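You operate a simulated robot arm through the tools that you are given. There is no shell and no other tool.

You are at the controls of a simulated robot arm. One attempt, no reset.

TASK
Dry cap No. 57 in the small drier for as long as the wash card says.
Fine: then put it back in the short white tray and turn the dial to zero.

The check looks at the end state, three seconds after you hand in, the way a careful person would. Anything else that was tipped, shoved, dropped, spilled or broken makes it a failure. Lids that push on must go on centred and level and be pressed home; caps that screw on are set level and turned clockwise until they are tight.

THE ROBOT
A 7-joint arm with a three-finger gripper, fixed in place. Base frame: the origin is on the floor under the middle of its stand, x ahead of it, y to its left, z up; the work surface is at about z = 102.4. Units: cm, degrees, N and s.
It reaches about 134.2 cm from its shoulder. Its first joint turns from -166.0 to 166.0 degrees. Payload 2.69 kg.
The TCP is the grasp point between the finger pads, 3 cm short of the fingertips. In the tool frame z runs along the fingers and y along their closing line. The gripper opens to 12.8 cm; its body begins 11.7 cm behind the TCP.
Orientation is that of the tool frame in the base frame, as a unit quaternion [x, y, z, w]. With the fingers straight down and closing along the base's y, the tool's x points along the base's -x, its y along +y and its z along -z.

THE INTERFACE
- The arm moves only by the tool step_arm. Its argument "steps" is a list of rows, each a list of 2 entries, a list of its own where there are three numbers: the shift along the base's x, y, z in mm, then the turn, a rotation vector about the base's x, y, z in degrees. In form: [[[tx, ty, tz], [wx, wy, wz]], ...]. A call has 1 to 20 rows; each row shifts and turns the commanded pose from where the row before left it. "grip" is the gripper command, from -1 (shut) to 1 (fully open), values between in proportion, set as the call begins (left out, the last holds). A row lasts 0.2 s, in which the tool goes at most 5 cm and 8.6 degrees; a call with a longer step from one row to the next is refused whole, and so is a gripper value outside its range. Where a pose cannot be reached the arm comes as near as it can. A force on the tool above 90 N (or 10 N above the force at the start of the call, whichever is more), or a blocked arm, ends the call early, and 0.2 s more pass. Each finger travels about 12.7 cm/s and halts on what it meets, pressing with about 41 N; the grip force reading is that of the motor and also rises with nothing between the fingers. The clock runs only during rows and for 0.2 s after the last one: add rows that do not move to give the fingers time. The reply holds the time, the measured pose of the TCP, the force on the tool along the base axes, the opening and the grip force, in the units named above and with some noise, with the torque about the TCP (base axes, N m) and any sound that the robot's microphone picked up, and new pictures: "views" is both (left out), scene, wrist or none.
- Cameras (640 x 400 px; columns grow to the right, rows downward): "scene" is fixed at [21.98, 49.79, 177.61]; the picture's right is [-0.36, -0.93, 0.00], its down [-0.62, 0.24, -0.74] and it looks along [0.69, -0.27, -0.67] (base axes); focal length 310 px, centre (320, 200). "wrist" rides on the gripper at [5.8, 5.4, -13.1] in the tool frame; the picture's right is [-0.68, 0.74, 0.00], its down [-0.62, -0.57, -0.55] and it looks along [-0.40, -0.37, 0.84] (tool axes); focal length 234 px, centre (320, 200). There is no depth. A picture from a camera that has moved, and an enlarged one, comes with that camera's place and axes in the base frame and with its lens.
- lift_body(by): moves the trunk up (or, below 0, down) by that many cm; the arm rides with it, the base frame stays. It gives what a move gives, with no picture.
- inspect(camera, box): a new picture of the part [left, top, right, bottom] of that camera's present view, enlarged. The clock stands still meanwhile.
- sign_off(): hands the job in; it is judged then, once.

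Places have to be worked out from the pictures, the camera data and where the tool is seen. Open the gripper and draw the arm clear of the work before you hand the job in, unless the task says otherwise.

The tools are called after "Emit:" as a command line: name --argument value ..., lists and objects as JSON in quotes. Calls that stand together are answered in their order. step_arm: Moves the arm, as the interface text tells. Its arguments: {"type":"object","properties":{"steps":{"type":"array"},"grip":{"type":"number"},"views":{"type":"string","enum":["both","scene","wrist","none"]}},"required":["steps"]} The other tools are called the same way: lift_body (by) moves the trunk up or down; inspect (camera, box) takes an enlarged picture of a part of a camera's view; sign_off () hands the job in.

At the start:

```text
time: 0.0
position: [79.29, 11.59, 134.58]
orientation: [0.0, 1.0, 0.0, 0.0]
ft_force: [-0.2, 0.5, 0.1]
ft_torque: [0.0, 0.01, -0.01]
grip_width: 12.82
finger_force: 0.1
trunk travel left (down, up): [-15.0, 20.0]
```

scene: 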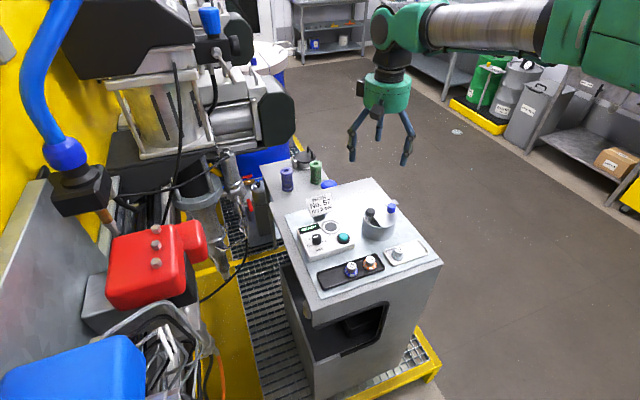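
wrist: 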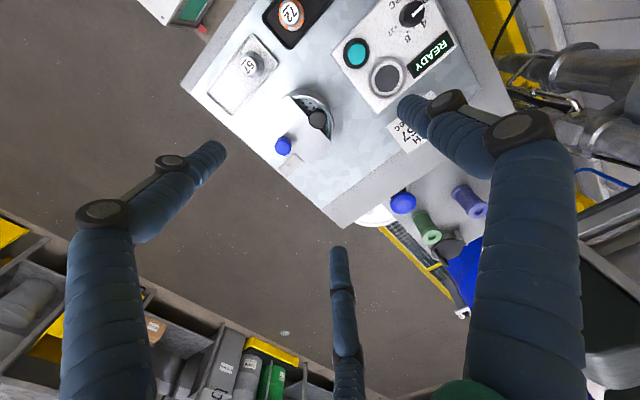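

I'll start by looking closely at the worktop in both cameras to identify the caps, the card, the drier and the trays.

Emit:
inspect --camera "scene" --box '[260, 140, 460, 300]'

Emit:
inspect --camera "wrist" --box '[180, 0, 520, 230]'

Emit:
inspect --camera "scene" --box '[290, 180, 370, 260]'

Emit:
inspect --camera "scene" --box '[310, 190, 440, 300]'

```text
2.50 times, centred on (360, 220) of scene
camera zoom: at [21.98, 49.79, 177.61], right [-0.36, -0.93, 0.0], down [-0.62, 0.24, -0.74], along [0.69, -0.27, -0.67], focal length 776 px, centre (220, 150)
```

zoom: 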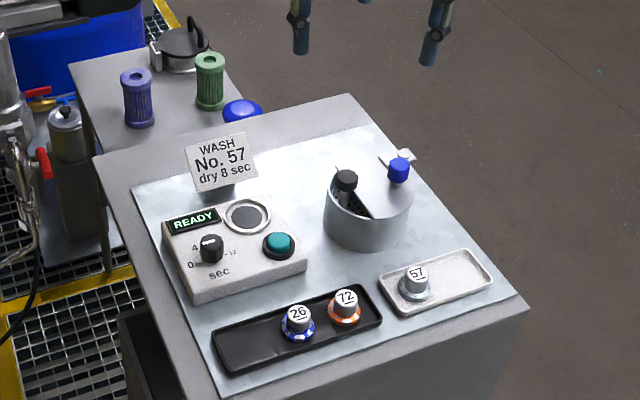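

```text
1.74 times, centred on (350, 115) of wrist
camera zoom: at [73.52, 16.96, 147.58], right [0.68, 0.74, 0.0], down [0.62, -0.57, 0.55], along [0.4, -0.37, -0.84], focal length 407 px, centre (268, 348)
```

zoom: 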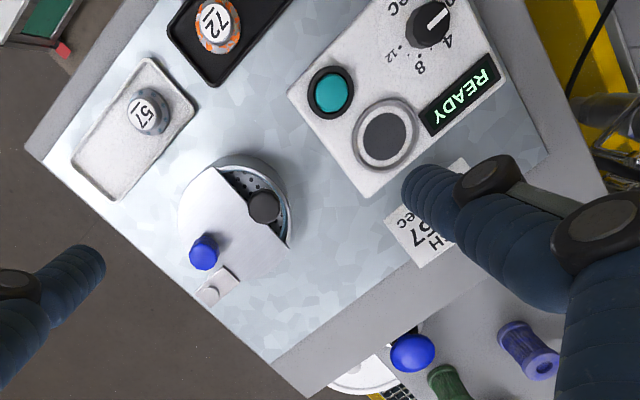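

```text
5.00 times, centred on (330, 220) of scene
camera zoom: at [21.98, 49.79, 177.61], right [-0.36, -0.93, 0.0], down [-0.62, 0.24, -0.74], along [0.69, -0.27, -0.67], focal length 1552 px, centre (270, 100)
```

zoom: 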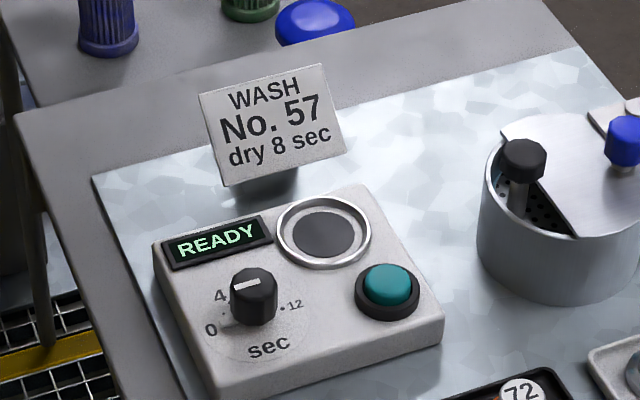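

```text
3.64 times, centred on (375, 245) of scene
camera zoom: at [21.98, 49.79, 177.61], right [-0.36, -0.93, 0.0], down [-0.62, 0.24, -0.74], along [0.69, -0.27, -0.67], focal length 1129 px, centre (120, 36)
```

zoom: 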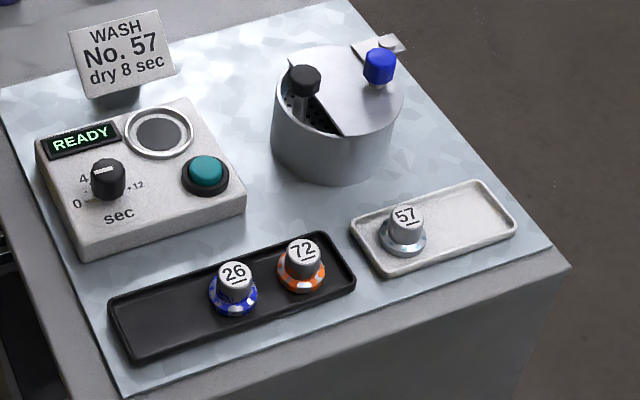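

The card reads "No. 57, dry 8 sec"; cap 57 sits in the short white tray. I need to understand the drier's drum cover, knobs and the control box, so I zoom in on each.

Emit:
inspect --camera "wrist" --box '[265, 80, 345, 180]'

Emit:
inspect --camera "wrist" --box '[330, 0, 460, 110]'

Emit:
inspect --camera "scene" --box '[350, 190, 420, 250]'

Emit:
inspect --camera "scene" --box '[295, 215, 365, 265]'

Emit:
inspect --camera "scene" --box '[375, 235, 435, 275]'

```text
4.00 times, centred on (305, 130) of wrist
camera zoom: at [73.52, 16.96, 147.58], right [0.68, 0.74, 0.0], down [0.62, -0.57, 0.55], along [0.4, -0.37, -0.84], focal length 937 px, centre (380, 480)
```

zoom: 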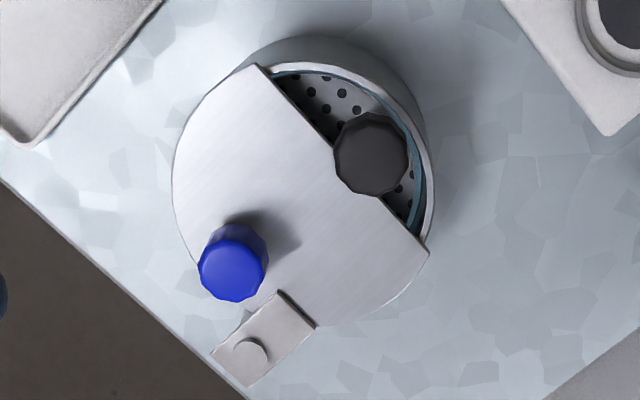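

```text
3.64 times, centred on (395, 55) of wrist
camera zoom: at [73.52, 16.96, 147.58], right [0.68, 0.74, 0.0], down [0.62, -0.57, 0.55], along [0.4, -0.37, -0.84], focal length 852 px, centre (47, 727)
```

zoom: 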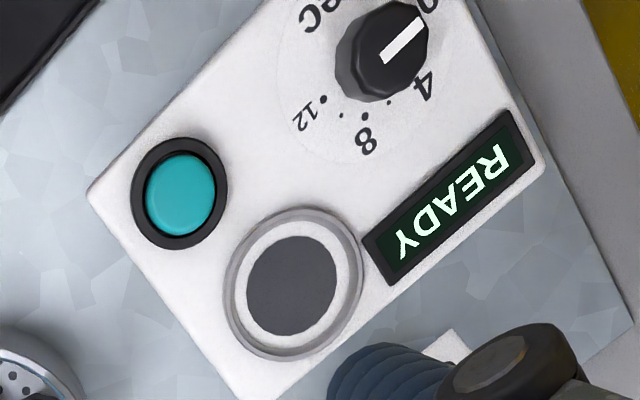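

```text
6.67 times, centred on (385, 220) of scene
camera zoom: at [21.98, 49.79, 177.61], right [-0.36, -0.93, 0.0], down [-0.62, 0.24, -0.74], along [0.69, -0.27, -0.67], focal length 2069 px, centre (-113, 67)
```

zoom: 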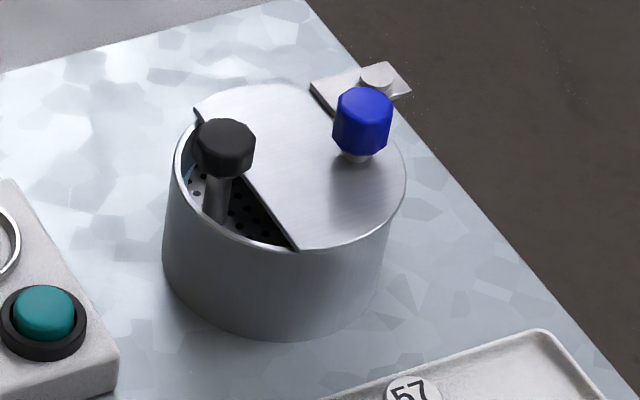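

```text
8.00 times, centred on (330, 240) of scene
camera zoom: at [21.98, 49.79, 177.61], right [-0.36, -0.93, 0.0], down [-0.62, 0.24, -0.74], along [0.69, -0.27, -0.67], focal length 2483 px, centre (240, -120)
```

zoom: 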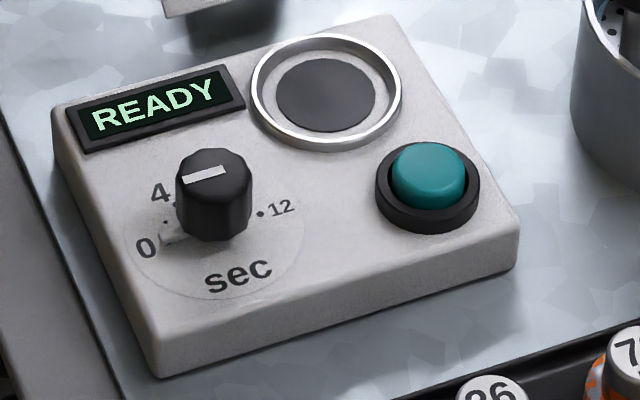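

```text
10.00 times, centred on (405, 255) of scene
camera zoom: at [21.98, 49.79, 177.61], right [-0.36, -0.93, 0.0], down [-0.62, 0.24, -0.74], along [0.69, -0.27, -0.67], focal length 3104 px, centre (-530, -350)
```

zoom: 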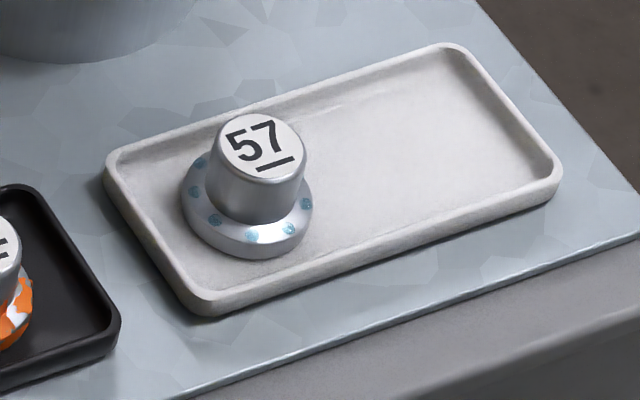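

Cap 57 is at about (66.5, 7.7), the drum's centre at about (79.4, 7.3) with its rim near z 109. A blue knob stands on the cover at (79.5, 3.1) and a black knob on a post in the gap at (79.9, 10.5). I move the wrist camera closer to see how the cover works.

Emit:
step_arm --steps '[[[-15, 3, -33], [0, 0, 0]], [[-15, 3, -33], [0, 0, 0]], [[-15, 4, -34], [0, 0, 0]], [[-16, 4, -34], [0, 0, 0]], [[0, 0, 0], [0, 0, 0]]]' --views "wrist"

```text
time: 1.2
position: [73.43, 13.17, 121.24]
orientation: [-0.001, 1.0, -0.001, 0.001]
ft_force: [0.1, 0.2, -0.6]
ft_torque: [-0.02, -0.01, 0.03]
grip_width: 12.82
finger_force: 0.1
trunk travel left (down, up): [-15.0, 20.0]
camera wrist: at [67.59, 18.48, 134.2], right [0.68, 0.74, 0.0], down [0.62, -0.57, 0.55], along [0.4, -0.37, -0.84], focal length 234 px, centre (320, 200)
```

wrist: 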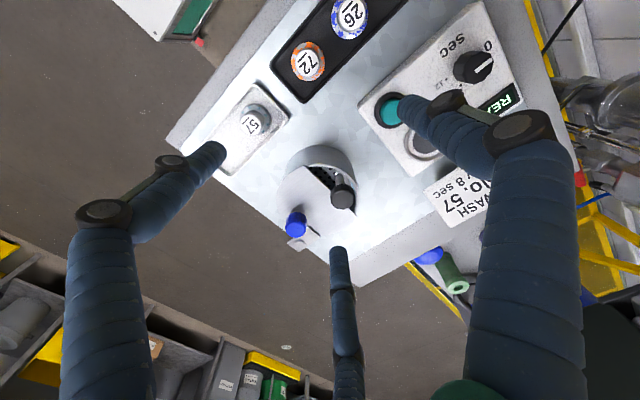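

The drum is now central in the wrist view. I zoom into it and the panel from here.

Emit:
inspect --camera "wrist" --box '[265, 135, 375, 255]'

Emit:
inspect --camera "wrist" --box '[280, 150, 350, 200]'

Emit:
inspect --camera "wrist" --box '[360, 0, 540, 120]'

```text
3.33 times, centred on (320, 195) of wrist
camera zoom: at [67.59, 18.48, 134.2], right [0.68, 0.74, 0.0], down [0.62, -0.57, 0.55], along [0.4, -0.37, -0.84], focal length 781 px, centre (320, 217)
```

zoom: 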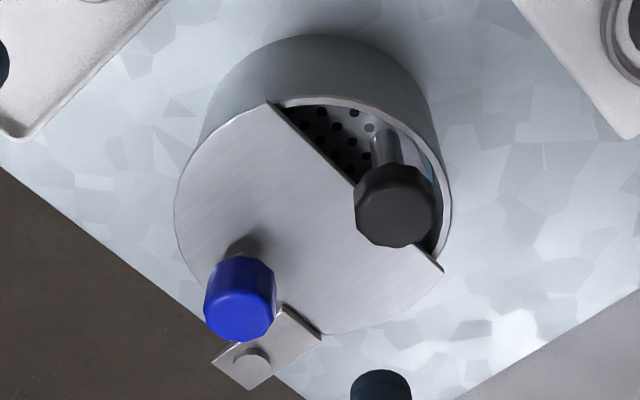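

```text
8.00 times, centred on (315, 175) of wrist
camera zoom: at [67.59, 18.48, 134.2], right [0.68, 0.74, 0.0], down [0.62, -0.57, 0.55], along [0.4, -0.37, -0.84], focal length 1873 px, centre (360, 400)
```

zoom: 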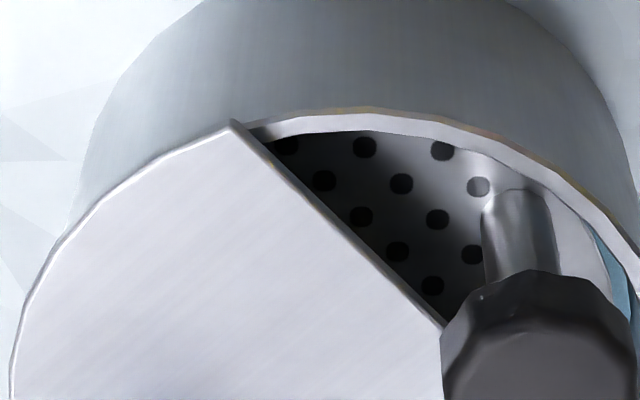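

```text
3.33 times, centred on (450, 60) of wrist
camera zoom: at [67.59, 18.48, 134.2], right [0.68, 0.74, 0.0], down [0.62, -0.57, 0.55], along [0.4, -0.37, -0.84], focal length 781 px, centre (-113, 667)
```

zoom: 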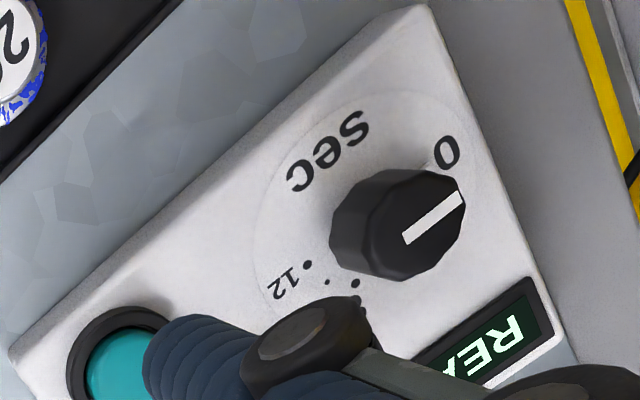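

The cover is a plate lying on the drum with its straight edge on the +y side; the black knob's post goes down into the perforated basket. I yaw the tool by +90° to see the bracket and the cover from the −y side.

Emit:
step_arm --steps '[[[1, -12, 0], [0, 0, 8.2]], [[1, -12, 0], [0, 0, 8.2]], [[1, -12, 0], [0, 0, 8.2]], [[1, -12, 0], [0, 0, 8.2]], [[1, -12, 0], [0, 0, 8.2]], [[1, -12, 0], [0, 0, 8.2]], [[1, -12, 0], [0, 0, 8.2]], [[1, -12, 0], [0, 0, 8.2]], [[1, -12, 0], [0, 0, 8.2]], [[1, -4, 0], [0, 0, 8.2]], [[0, 0, 0], [0, 0, 8.0]], [[0, 0, 0], [0, 0, 0]]]' --views "both"

```text
time: 3.8
position: [74.21, 1.76, 121.09]
orientation: [0.708, -0.707, 0.0, 0.0]
ft_force: [0.4, -1.0, 0.2]
ft_torque: [-0.01, 0.01, 0.02]
grip_width: 12.79
finger_force: 0.1
trunk travel left (down, up): [-15.0, 20.0]
camera wrist: at [68.86, -4.09, 134.15], right [-0.74, 0.68, 0.0], down [0.56, 0.62, 0.55], along [0.37, 0.4, -0.84], focal length 234 px, centre (320, 200)
```

scene: 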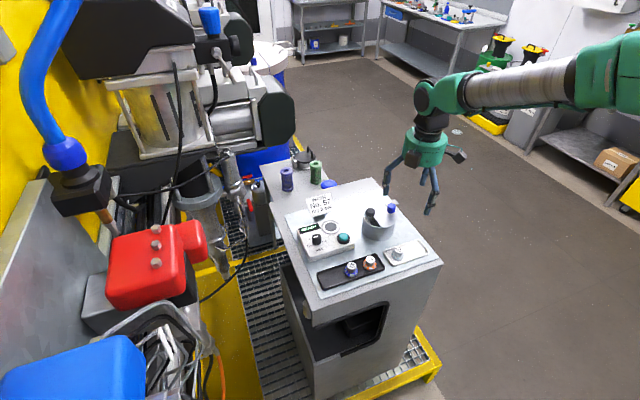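
wrist: 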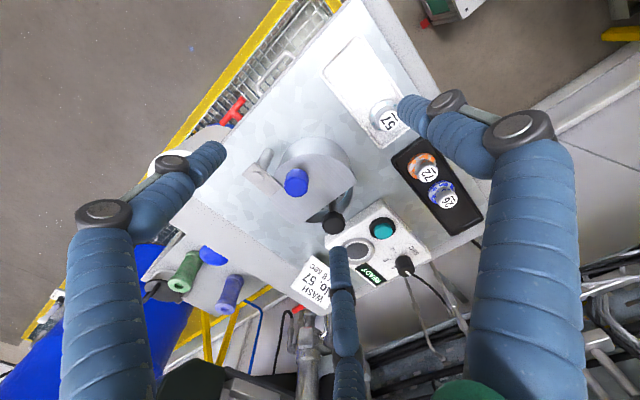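

Now zoom into the drum, bracket and panel from this side.

Emit:
inspect --camera "wrist" --box '[235, 125, 365, 240]'

Emit:
inspect --camera "wrist" --box '[240, 135, 320, 205]'

Emit:
inspect --camera "scene" --box '[350, 190, 420, 250]'

```text
3.48 times, centred on (300, 182) of wrist
camera zoom: at [68.86, -4.09, 134.15], right [-0.74, 0.68, 0.0], down [0.56, 0.62, 0.55], along [0.37, 0.4, -0.84], focal length 814 px, centre (390, 261)
```

zoom: 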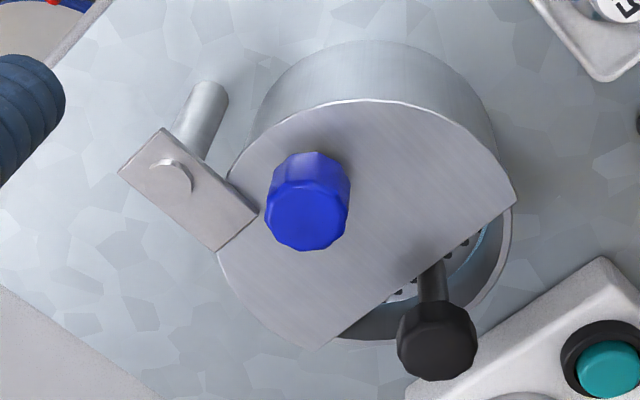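

```text
5.71 times, centred on (280, 170) of wrist
camera zoom: at [68.86, -4.09, 134.15], right [-0.74, 0.68, 0.0], down [0.56, 0.62, 0.55], along [0.37, 0.4, -0.84], focal length 1338 px, centre (549, 371)
```

zoom: 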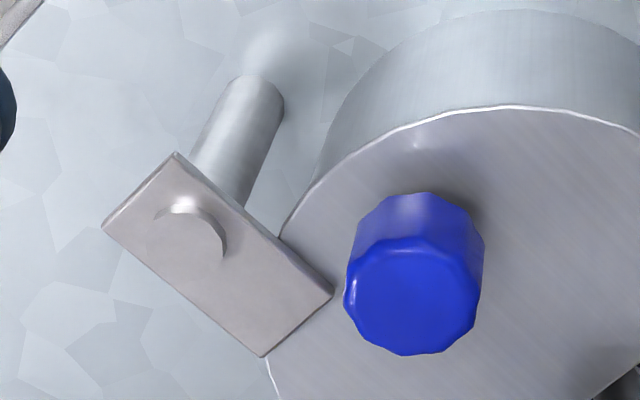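

```text
6.67 times, centred on (385, 220) of scene
camera zoom: at [21.98, 49.79, 177.61], right [-0.36, -0.93, 0.0], down [-0.62, 0.24, -0.74], along [0.69, -0.27, -0.67], focal length 2069 px, centre (-113, 67)
```

zoom: 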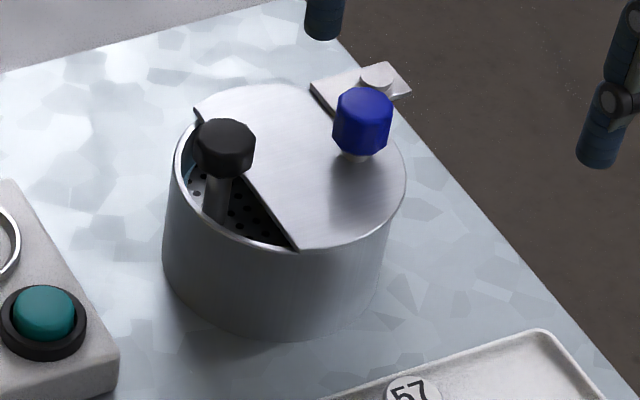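

The cover hangs on a tab over a vertical pivot post at about (82.5, 0.1), so it swings sideways; the blue knob's top is at about (79.45, 3.6, 112). Before touching anything I partly close the gripper here in free air to see how the three fingers converge.

Emit:
step_arm --steps '[[[0, 0, 20], [0, 0, 0]], [[0, 0, 0], [0, 0, 0]], [[0, 0, 0], [0, 0, 0]]]' --grip -0.3 --views "both"

Emit:
inspect --camera "scene" --box '[370, 90, 480, 220]'

```text
time: 4.6
position: [74.48, 1.89, 123.1]
orientation: [-0.707, 0.708, 0.0, 0.0]
ft_force: [0.3, 1.0, 0.1]
ft_torque: [0.05, -0.02, 0.03]
grip_width: 4.49
finger_force: 0.0
trunk travel left (down, up): [-15.0, 20.0]
camera wrist: at [69.06, -4.01, 136.11], right [-0.74, 0.68, 0.0], down [0.57, 0.62, 0.55], along [0.37, 0.4, -0.84], focal length 234 px, centre (320, 200)
```

scene: 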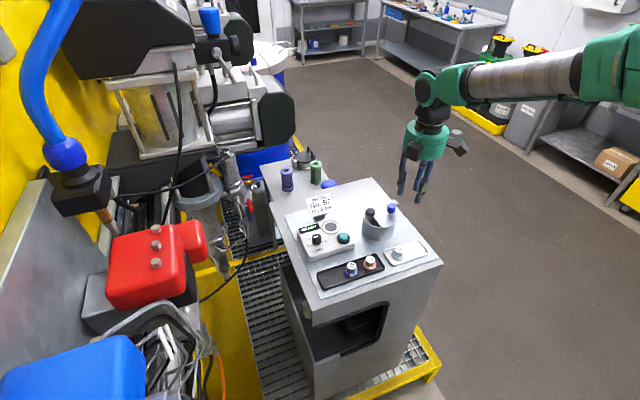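
wrist: 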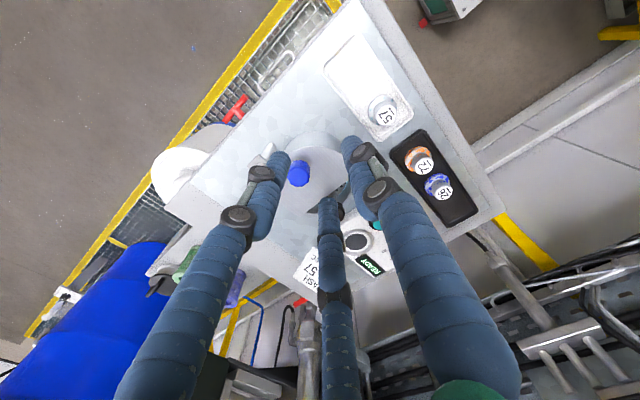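

```text
3.08 times, centred on (425, 155) of scene
camera zoom: at [21.98, 49.79, 177.61], right [-0.36, -0.93, 0.0], down [-0.62, 0.24, -0.74], along [0.69, -0.27, -0.67], focal length 955 px, centre (-3, 338)
```

zoom: 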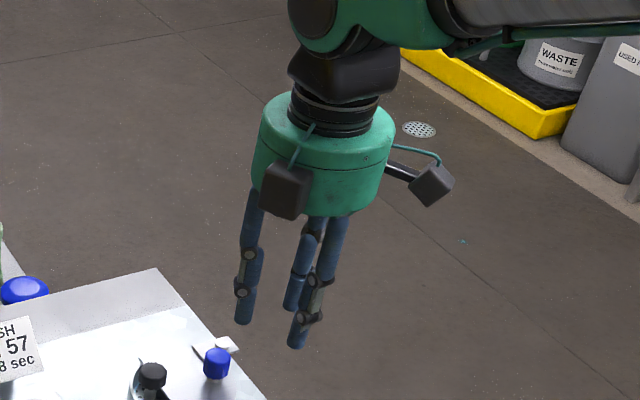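

The three fingers close symmetrically at 120° about the TCP, like a three‑jaw chuck, so caging a round knob works well. I move above the blue knob with yaw 42° so that no finger points at the pivot pin, staying high for a check.

Emit:
step_arm --steps '[[[8, 3, 0], [0, 0, -8]], [[8, 3, 0], [0, 0, -8]], [[8, 3, 0], [0, 0, -8]], [[8, 3, 0], [0, 0, -8]], [[9, 3, 0], [0, 0, -8]], [[9, 2, 0], [0, 0, -8]], [[0, 0, -20], [0, 0, 0]], [[0, 0, 0], [0, 0, 0]]]' --views "both"

Emit:
inspect --camera "wrist" --box '[250, 100, 410, 250]'

Emit:
inspect --camera "scene" --box '[340, 130, 450, 250]'

```text
time: 6.4
position: [79.3, 3.37, 121.17]
orientation: [-0.357, 0.934, 0.0, 0.0]
ft_force: [1.0, -0.5, -0.2]
ft_torque: [-0.01, 0.03, 0.03]
grip_width: 4.5
finger_force: 0.0
trunk travel left (down, up): [-15.0, 20.0]
camera wrist: at [71.34, 3.43, 134.28], right [0.01, 1.0, 0.0], down [0.84, -0.01, 0.55], along [0.55, -0.01, -0.84], focal length 234 px, centre (320, 200)
```

scene: 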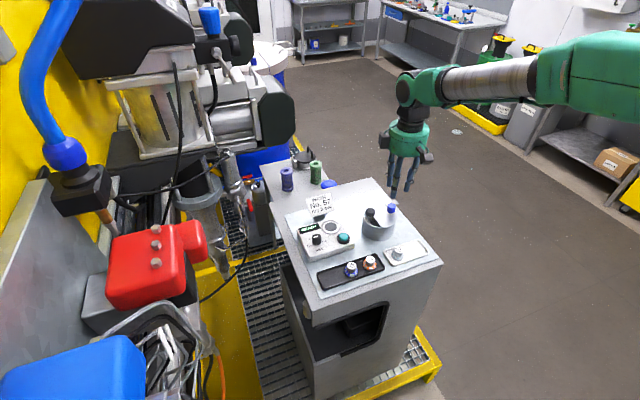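
wrist: 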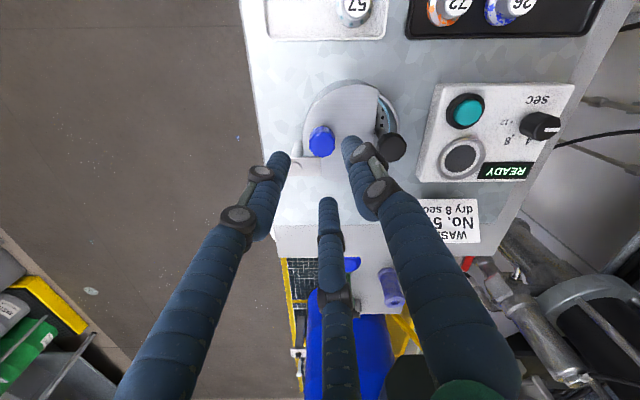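

```text
2.67 times, centred on (330, 175) of wrist
camera zoom: at [71.34, 3.43, 134.28], right [0.01, 1.0, 0.0], down [0.84, -0.01, 0.55], along [0.55, -0.01, -0.84], focal length 624 px, centre (293, 267)
```

zoom: 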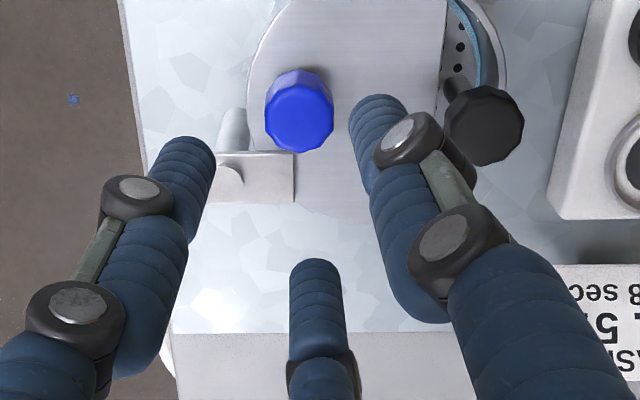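

```text
3.33 times, centred on (395, 190) of scene
camera zoom: at [21.98, 49.79, 177.61], right [-0.36, -0.93, 0.0], down [-0.62, 0.24, -0.74], along [0.69, -0.27, -0.67], focal length 1035 px, centre (70, 233)
```

zoom: 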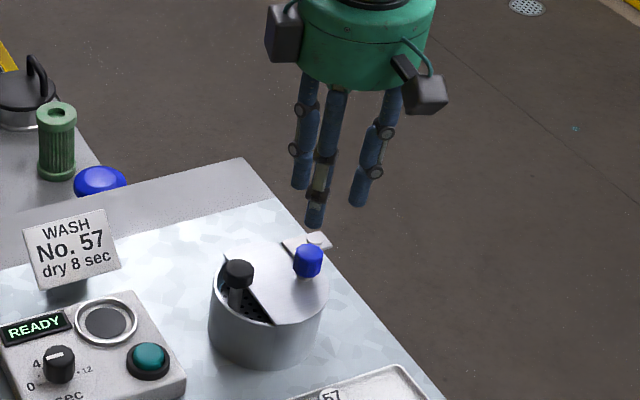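

The blue knob is at about (79.35, 3.6) between the fingers, and no finger is over the pin. I lower in small steps so the fingertips (3 cm below the TCP) stop at about z 110.3, just above the cover plate.

Emit:
step_arm --steps '[[[1, 1, -20], [0, 0, 0]], [[0, 0, -20], [0, 0, 0]], [[0, 0, -15], [0, 0, 0]], [[0, 0, -12], [0, 0, 0]], [[0, 0, -12], [0, 0, 0]], [[0, 0, 0], [0, 0, 0]]]' --views "both"

Emit:
inspect --camera "wrist" --box '[250, 100, 410, 250]'

Emit:
inspect --camera "scene" --box '[350, 170, 430, 250]'

```text
time: 7.8
position: [79.53, 3.71, 113.2]
orientation: [-0.358, 0.934, 0.0, 0.0]
ft_force: [0.5, -0.2, -0.1]
ft_torque: [-0.01, 0.03, -0.01]
grip_width: 4.49
finger_force: 0.1
trunk travel left (down, up): [-15.0, 20.0]
camera wrist: at [71.53, 3.76, 126.28], right [0.01, 1.0, 0.0], down [0.84, -0.01, 0.55], along [0.55, -0.01, -0.84], focal length 234 px, centre (320, 200)
```

scene: 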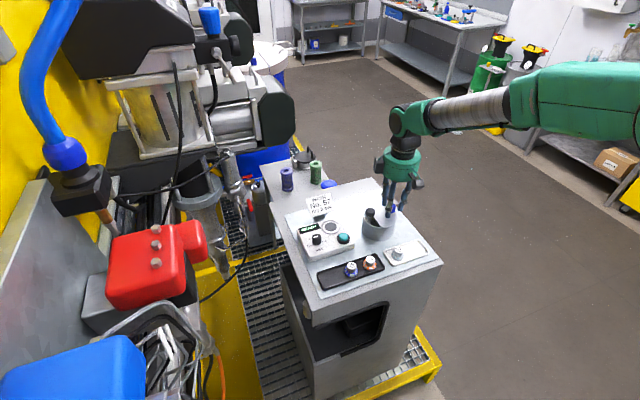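
wrist: 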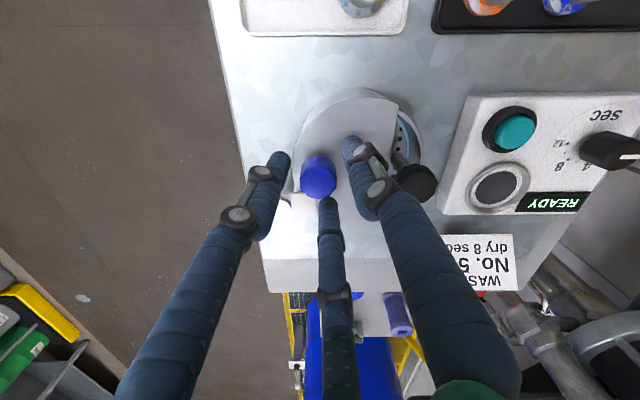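

```text
2.67 times, centred on (330, 175) of wrist
camera zoom: at [71.53, 3.76, 126.28], right [0.01, 1.0, 0.0], down [0.84, -0.01, 0.55], along [0.55, -0.01, -0.84], focal length 624 px, centre (293, 267)
```

zoom: 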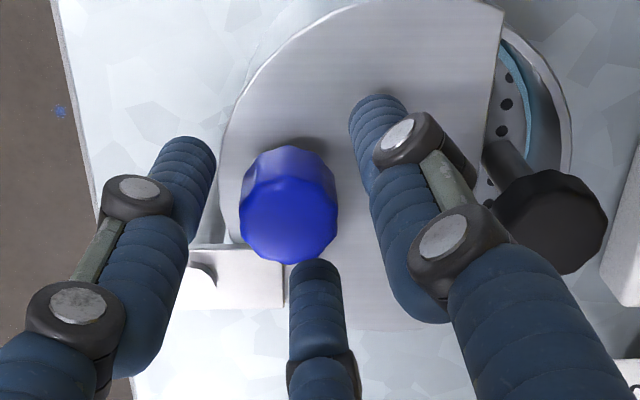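

```text
5.00 times, centred on (390, 210) of scene
camera zoom: at [21.98, 49.79, 177.61], right [-0.36, -0.93, 0.0], down [-0.62, 0.24, -0.74], along [0.69, -0.27, -0.67], focal length 1552 px, centre (-30, 150)
```

zoom: 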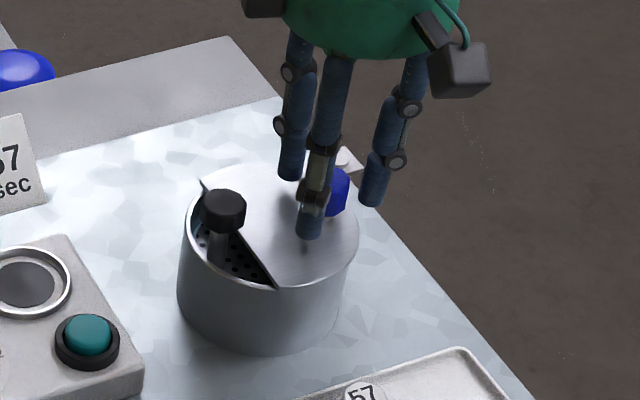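

The knob sits inside the cage. The finger gaps at this opening are wider than the knob, so I narrow the cage to about 3.2 cm before swinging.

Emit:
step_arm --steps '[[[0, 0, 0], [0, 0, 0]], [[0, 0, 0], [0, 0, 0]], [[0, 0, 0], [0, 0, 0]]]' --grip -0.5 --views "wrist"

Emit:
inspect --camera "wrist" --box '[250, 100, 410, 250]'

```text
time: 8.6
position: [79.53, 3.66, 113.35]
orientation: [-0.358, 0.934, 0.0, -0.001]
ft_force: [-0.8, 0.1, 0.3]
ft_torque: [0.0, -0.01, 0.01]
grip_width: 3.2
finger_force: 0.1
trunk travel left (down, up): [-15.0, 20.0]
camera wrist: at [71.52, 3.76, 126.31], right [0.01, 1.0, 0.0], down [0.84, -0.01, 0.55], along [0.55, -0.01, -0.84], focal length 234 px, centre (320, 200)
```

wrist: 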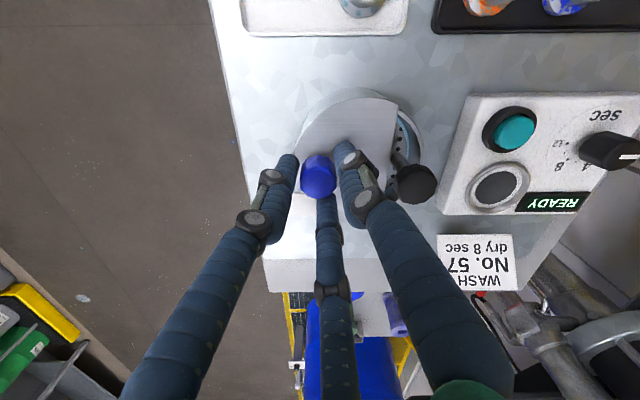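

```text
2.67 times, centred on (330, 175) of wrist
camera zoom: at [71.52, 3.76, 126.31], right [0.01, 1.0, 0.0], down [0.84, -0.01, 0.55], along [0.55, -0.01, -0.84], focal length 624 px, centre (293, 267)
```

zoom: 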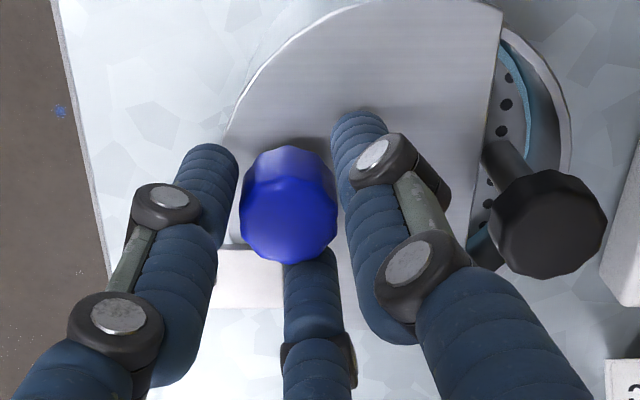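

No contact force, and the cage is around the knob. I swing a first ~33° counter‑clockwise (seen from above) about the pivot, turning the tool with it, and check the forces.

Emit:
step_arm --steps '[[[-4.6, -5.0, 0], [0, 0, 8.18]], [[-3.9, -5.6, 0], [0, 0, 8.18]], [[-3.0, -6.1, 0], [0, 0, 8.18]], [[-2.1, -6.5, 0], [0, 0, 8.18]], [[0, 0, 0], [0, 0, 0]]]' --views "both"

Emit:
inspect --camera "scene" --box '[350, 170, 430, 250]'

```text
time: 9.8
position: [78.51, 1.44, 113.34]
orientation: [-0.607, 0.795, -0.001, 0.002]
ft_force: [58.0, 6.0, 1.6]
ft_torque: [0.38, -1.45, -1.34]
grip_width: 6.26
finger_force: 22.7
trunk travel left (down, up): [-15.0, 20.0]
camera wrist: at [71.66, -2.87, 126.29], right [-0.53, 0.85, 0.0], down [0.7, 0.45, 0.55], along [0.47, 0.29, -0.83], focal length 234 px, centre (320, 200)
```

scene: 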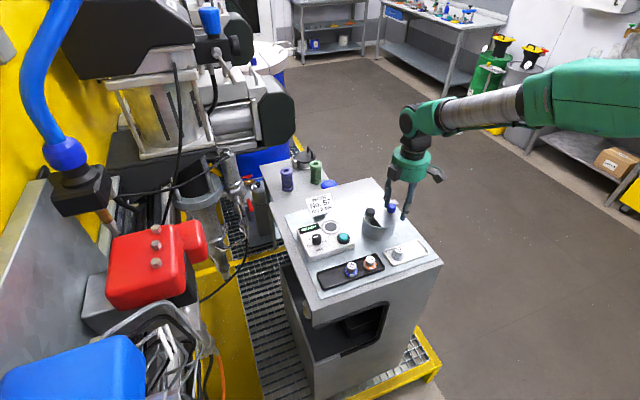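
wrist: 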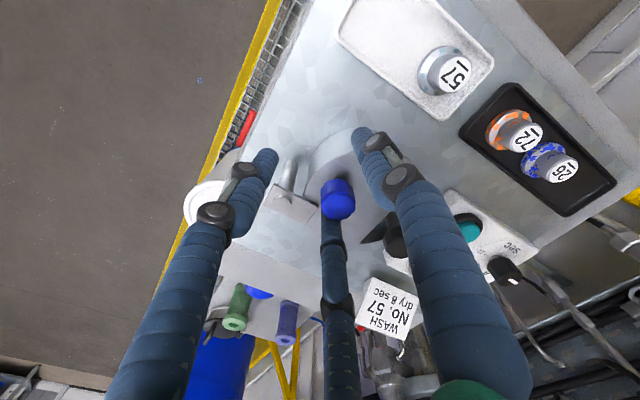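

```text
5.00 times, centred on (390, 210) of scene
camera zoom: at [21.98, 49.79, 177.61], right [-0.36, -0.93, 0.0], down [-0.62, 0.24, -0.74], along [0.69, -0.27, -0.67], focal length 1552 px, centre (-30, 150)
```

zoom: 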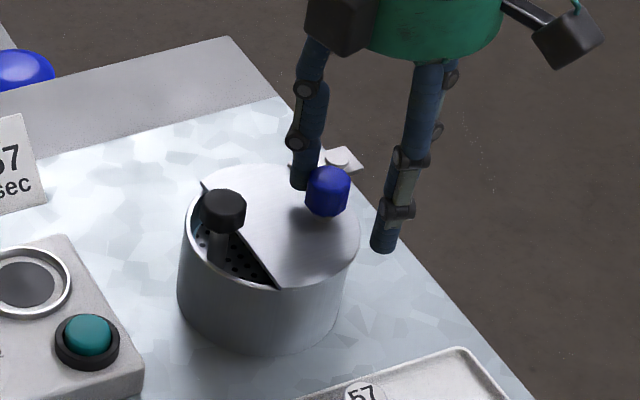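

The cover did not move: the fingers were forced open to 6.3 cm with 58 N, so it does not swing that way freely. I undo the motion at once.

Emit:
step_arm --steps '[[[2.1, 6.5, 0], [0, 0, -8.18]], [[3.0, 6.1, 0], [0, 0, -8.18]], [[3.9, 5.6, 0], [0, 0, -8.18]], [[4.6, 5.0, 0], [0, 0, -8.18]], [[0, 0, 0], [0, 0, 0]]]' --grip -0.3 --views "both"

Emit:
inspect --camera "wrist" --box '[250, 100, 410, 250]'

Emit:
inspect --camera "scene" --box '[350, 170, 430, 250]'

```text
time: 11.0
position: [79.36, 3.58, 113.34]
orientation: [-0.358, 0.934, -0.001, -0.001]
ft_force: [-0.1, -0.4, -0.1]
ft_torque: [-0.01, -0.02, -0.02]
grip_width: 4.5
finger_force: 0.0
trunk travel left (down, up): [-15.0, 20.0]
camera wrist: at [71.47, 3.7, 126.34], right [0.01, 1.0, 0.0], down [0.84, -0.01, 0.55], along [0.55, -0.01, -0.84], focal length 234 px, centre (320, 200)
```

scene: 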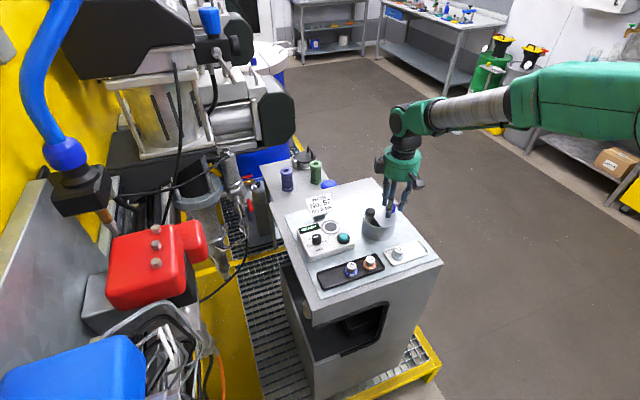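
wrist: 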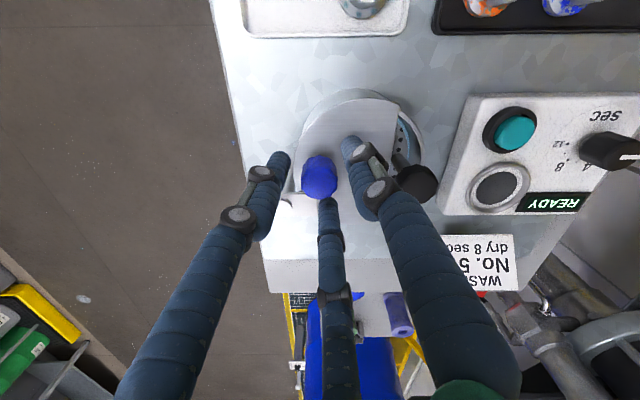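

```text
2.67 times, centred on (330, 175) of wrist
camera zoom: at [71.47, 3.7, 126.34], right [0.01, 1.0, 0.0], down [0.84, -0.01, 0.55], along [0.55, -0.01, -0.84], focal length 624 px, centre (293, 267)
```

zoom: 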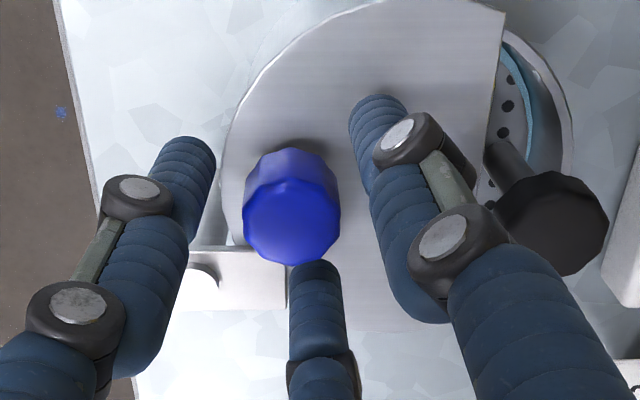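

```text
5.00 times, centred on (390, 210) of scene
camera zoom: at [21.98, 49.79, 177.61], right [-0.36, -0.93, 0.0], down [-0.62, 0.24, -0.74], along [0.69, -0.27, -0.67], focal length 1552 px, centre (-30, 150)
```

zoom: 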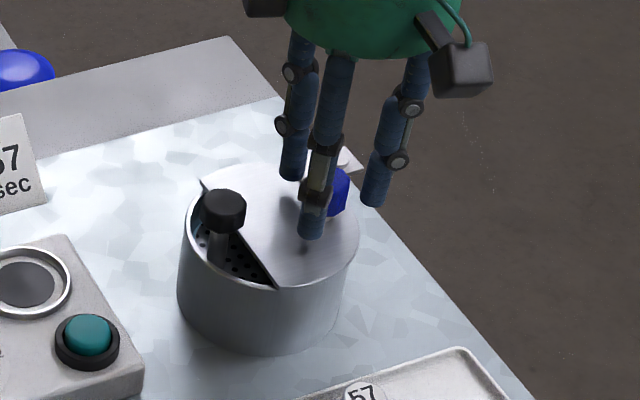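

Back to the start pose, no force, and the cover looks unchanged. I raise clear of the knob and study the tab, pin and cover edge at high zoom.

Emit:
step_arm --steps '[[[0, 0, 20], [0, 0, 0]], [[0, 0, 30], [0, 0, 0]], [[0, 0, 30], [0, 0, 0]], [[0, -40, 0], [0, 0, 0]], [[0, -40, 0], [0, 0, 0]], [[0, 0, 0], [0, 0, 0]]]' --grip 1 --views "wrist"

Emit:
inspect --camera "scene" --box '[365, 190, 420, 225]'

Emit:
inspect --camera "scene" --box '[355, 200, 405, 240]'

```text
time: 12.4
position: [79.48, -4.22, 121.46]
orientation: [-0.359, 0.933, 0.0, 0.001]
ft_force: [-0.1, -0.1, 0.5]
ft_torque: [0.09, -0.05, -0.02]
grip_width: 12.82
finger_force: 0.1
trunk travel left (down, up): [-15.0, 20.0]
camera wrist: at [71.57, -4.13, 134.43], right [0.01, 1.0, 0.0], down [0.84, -0.01, 0.55], along [0.55, -0.01, -0.84], focal length 234 px, centre (320, 200)
```

wrist: 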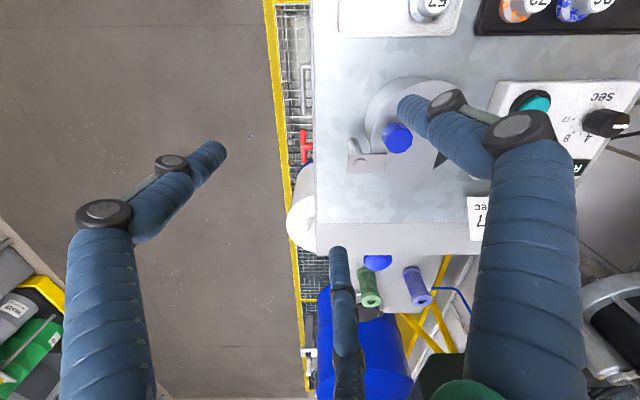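

```text
11.43 times, centred on (392, 208) of scene
camera zoom: at [21.98, 49.79, 177.61], right [-0.36, -0.93, 0.0], down [-0.62, 0.24, -0.74], along [0.69, -0.27, -0.67], focal length 3548 px, centre (-509, 114)
```

zoom: 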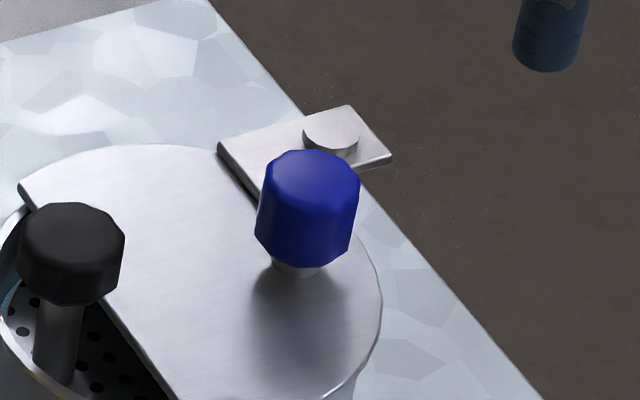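

```text
10.00 times, centred on (380, 220) of scene
camera zoom: at [21.98, 49.79, 177.61], right [-0.36, -0.93, 0.0], down [-0.62, 0.24, -0.74], along [0.69, -0.27, -0.67], focal length 3104 px, centre (-280, 0)
```

zoom: 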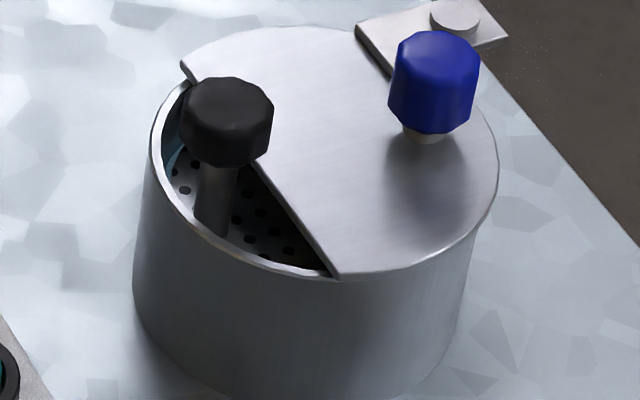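

The tab lies on top of the cover's edge with the post's end showing through it. The cover may need lifting, or only swing the other way, so I go back to the blue knob to feel gently in each direction.

Emit:
step_arm --steps '[[[0, 40, 0], [0, 0, 0]], [[0, 40, 0], [0, 0, 0]], [[0, 0, 0], [0, 0, 0]], [[0, 0, -30], [0, 0, 0]], [[0, 0, -30], [0, 0, 0]], [[0, 0, -20], [0, 0, 0]], [[0, 0, 0], [0, 0, 0]]]' --grip -0.3 --views "none"

Emit:
step_arm --steps '[[[0, 0, 0], [0, 0, 0]], [[0, 0, 0], [0, 0, 0]], [[0, 0, 0], [0, 0, 0]], [[0, 0, 0], [0, 0, 0]]]' --grip -0.7 --views "wrist"

```text
time: 14.0
position: [79.69, 3.46, 113.23]
orientation: [-0.358, 0.934, 0.001, 0.001]
ft_force: [-0.4, -1.8, 0.4]
ft_torque: [0.02, -0.02, 0.03]
grip_width: 4.46
finger_force: 0.0
trunk travel left (down, up): [-15.0, 20.0]
```

```text
time: 15.0
position: [79.45, 3.73, 113.31]
orientation: [-0.358, 0.934, 0.001, 0.0]
ft_force: [-17.8, 16.1, -4.9]
ft_torque: [0.58, 0.57, 0.0]
grip_width: 2.44
finger_force: 45.0
trunk travel left (down, up): [-15.0, 20.0]
camera wrist: at [71.54, 3.67, 126.26], right [0.01, 1.0, 0.0], down [0.84, -0.01, 0.55], along [0.55, -0.01, -0.84], focal length 234 px, centre (320, 200)
```

wrist: 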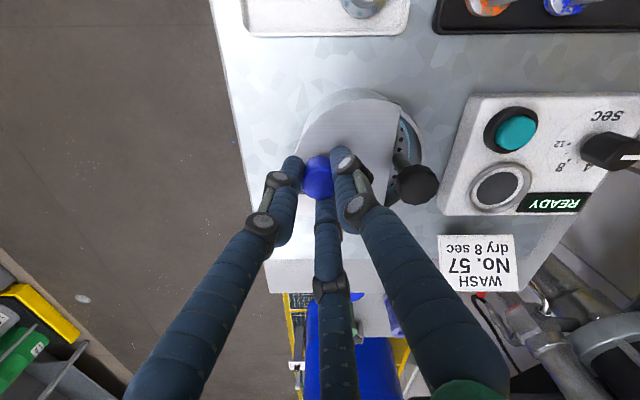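

Gripping pulled the tool radially away from the pivot only (−17.8, +16.1), hinting the knob is free tangentially but held radially. I shift 2 mm to relieve that, then test a few mm clockwise.

Emit:
step_arm --steps '[[[-1.5, 1.5, 0], [0, 0, 0]], [[0, 0, 0], [0, 0, 0]]]' --views "none"

Emit:
step_arm --steps '[[[2.2, 2.0, 0], [0, 0, -3]], [[0, 0, 0], [0, 0, 0]]]' --views "none"

```text
time: 15.6
position: [79.48, 3.67, 113.32]
orientation: [-0.358, 0.934, -0.001, 0.001]
ft_force: [-7.7, 1.0, -6.5]
ft_torque: [-0.21, 0.05, -0.11]
grip_width: 2.43
finger_force: 44.5
trunk travel left (down, up): [-15.0, 20.0]
```

```text
time: 16.2
position: [79.68, 3.77, 113.23]
orientation: [-0.334, 0.942, 0.0, 0.0]
ft_force: [3.1, -4.9, -9.6]
ft_torque: [-0.3, -0.54, -0.02]
grip_width: 2.41
finger_force: 44.9
trunk travel left (down, up): [-15.0, 20.0]
```

Clockwise motion met almost no resistance. I go on clockwise a few more degrees and look.

Emit:
step_arm --steps '[[[2.6, 0.8, 0], [0, 0, -3]], [[0, 0, 0], [0, 0, 0]]]' --views "none"

Emit:
step_arm --steps '[[[3.4, 2.4, 0], [0, 0, -4.9]], [[0, 0, 0], [0, 0, 0]]]' --views "both"

Emit:
inspect --camera "scene" --box '[350, 170, 430, 250]'

Emit:
inspect --camera "wrist" --box '[250, 60, 460, 220]'

```text
time: 16.8
position: [79.8, 4.1, 113.21]
orientation: [-0.309, 0.951, 0.0, 0.0]
ft_force: [2.5, -4.5, -8.0]
ft_torque: [-0.17, -0.02, -0.02]
grip_width: 2.45
finger_force: 45.2
trunk travel left (down, up): [-15.0, 20.0]
```

```text
time: 17.4
position: [80.12, 4.29, 113.17]
orientation: [-0.268, 0.964, 0.0, 0.0]
ft_force: [1.3, -8.3, -7.1]
ft_torque: [-0.34, 0.1, -0.11]
grip_width: 2.43
finger_force: 45.1
trunk travel left (down, up): [-15.0, 20.0]
camera wrist: at [72.39, 5.83, 126.27], right [0.2, 0.98, 0.0], down [0.82, -0.17, 0.55], along [0.54, -0.11, -0.84], focal length 234 px, centre (320, 200)
```

scene: 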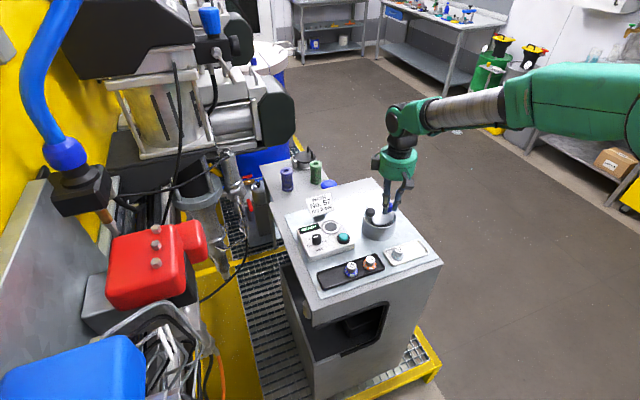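
wrist: 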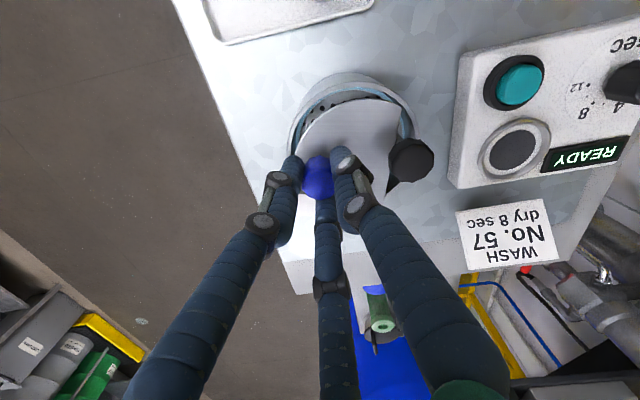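

```text
5.00 times, centred on (390, 210) of scene
camera zoom: at [21.98, 49.79, 177.61], right [-0.36, -0.93, 0.0], down [-0.62, 0.24, -0.74], along [0.69, -0.27, -0.67], focal length 1552 px, centre (-30, 150)
```

zoom: 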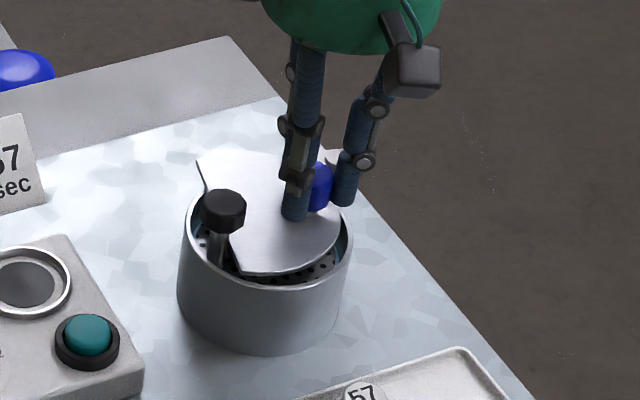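

```text
2.50 times, centred on (355, 140) of wrist
camera zoom: at [72.39, 5.83, 126.27], right [0.2, 0.98, 0.0], down [0.82, -0.17, 0.55], along [0.54, -0.11, -0.84], focal length 585 px, centre (232, 350)
```

zoom: 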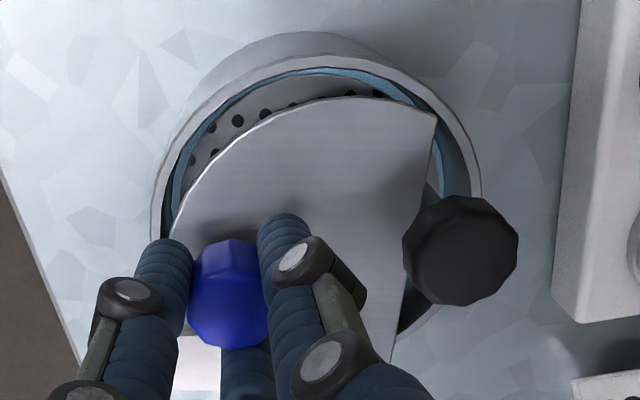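

The cover does swing clockwise — it has turned about 11° and its straight edge is now close to the black knob's post, which stands in its way. I release the blue knob, rise, and look closely at how the black post is mounted.

Emit:
step_arm --steps '[[[0, 0, 0], [0, 0, 0]], [[0, 0, 0], [0, 0, 0]], [[0, 0, 30], [0, 0, 0]], [[0, 0, 40], [0, 0, 0]], [[-30, 30, 20], [0, 0, 0]], [[-40, 40, 20], [0, 0, 0]], [[0, 0, 0], [0, 0, 0]]]' --grip 0 --views "both"

Emit:
inspect --camera "scene" --box '[355, 200, 405, 240]'

```text
refused: row 6 steps farther than a row can; nothing moved
```

```text
10.00 times, centred on (380, 220) of scene
camera zoom: at [21.98, 49.79, 177.61], right [-0.36, -0.93, 0.0], down [-0.62, 0.24, -0.74], along [0.69, -0.27, -0.67], focal length 3104 px, centre (-280, 0)
```

zoom: 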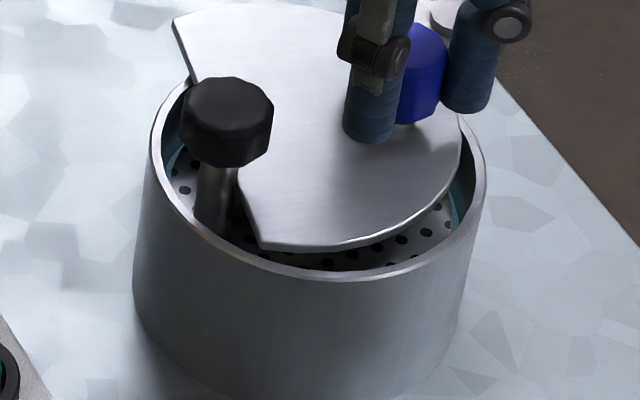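

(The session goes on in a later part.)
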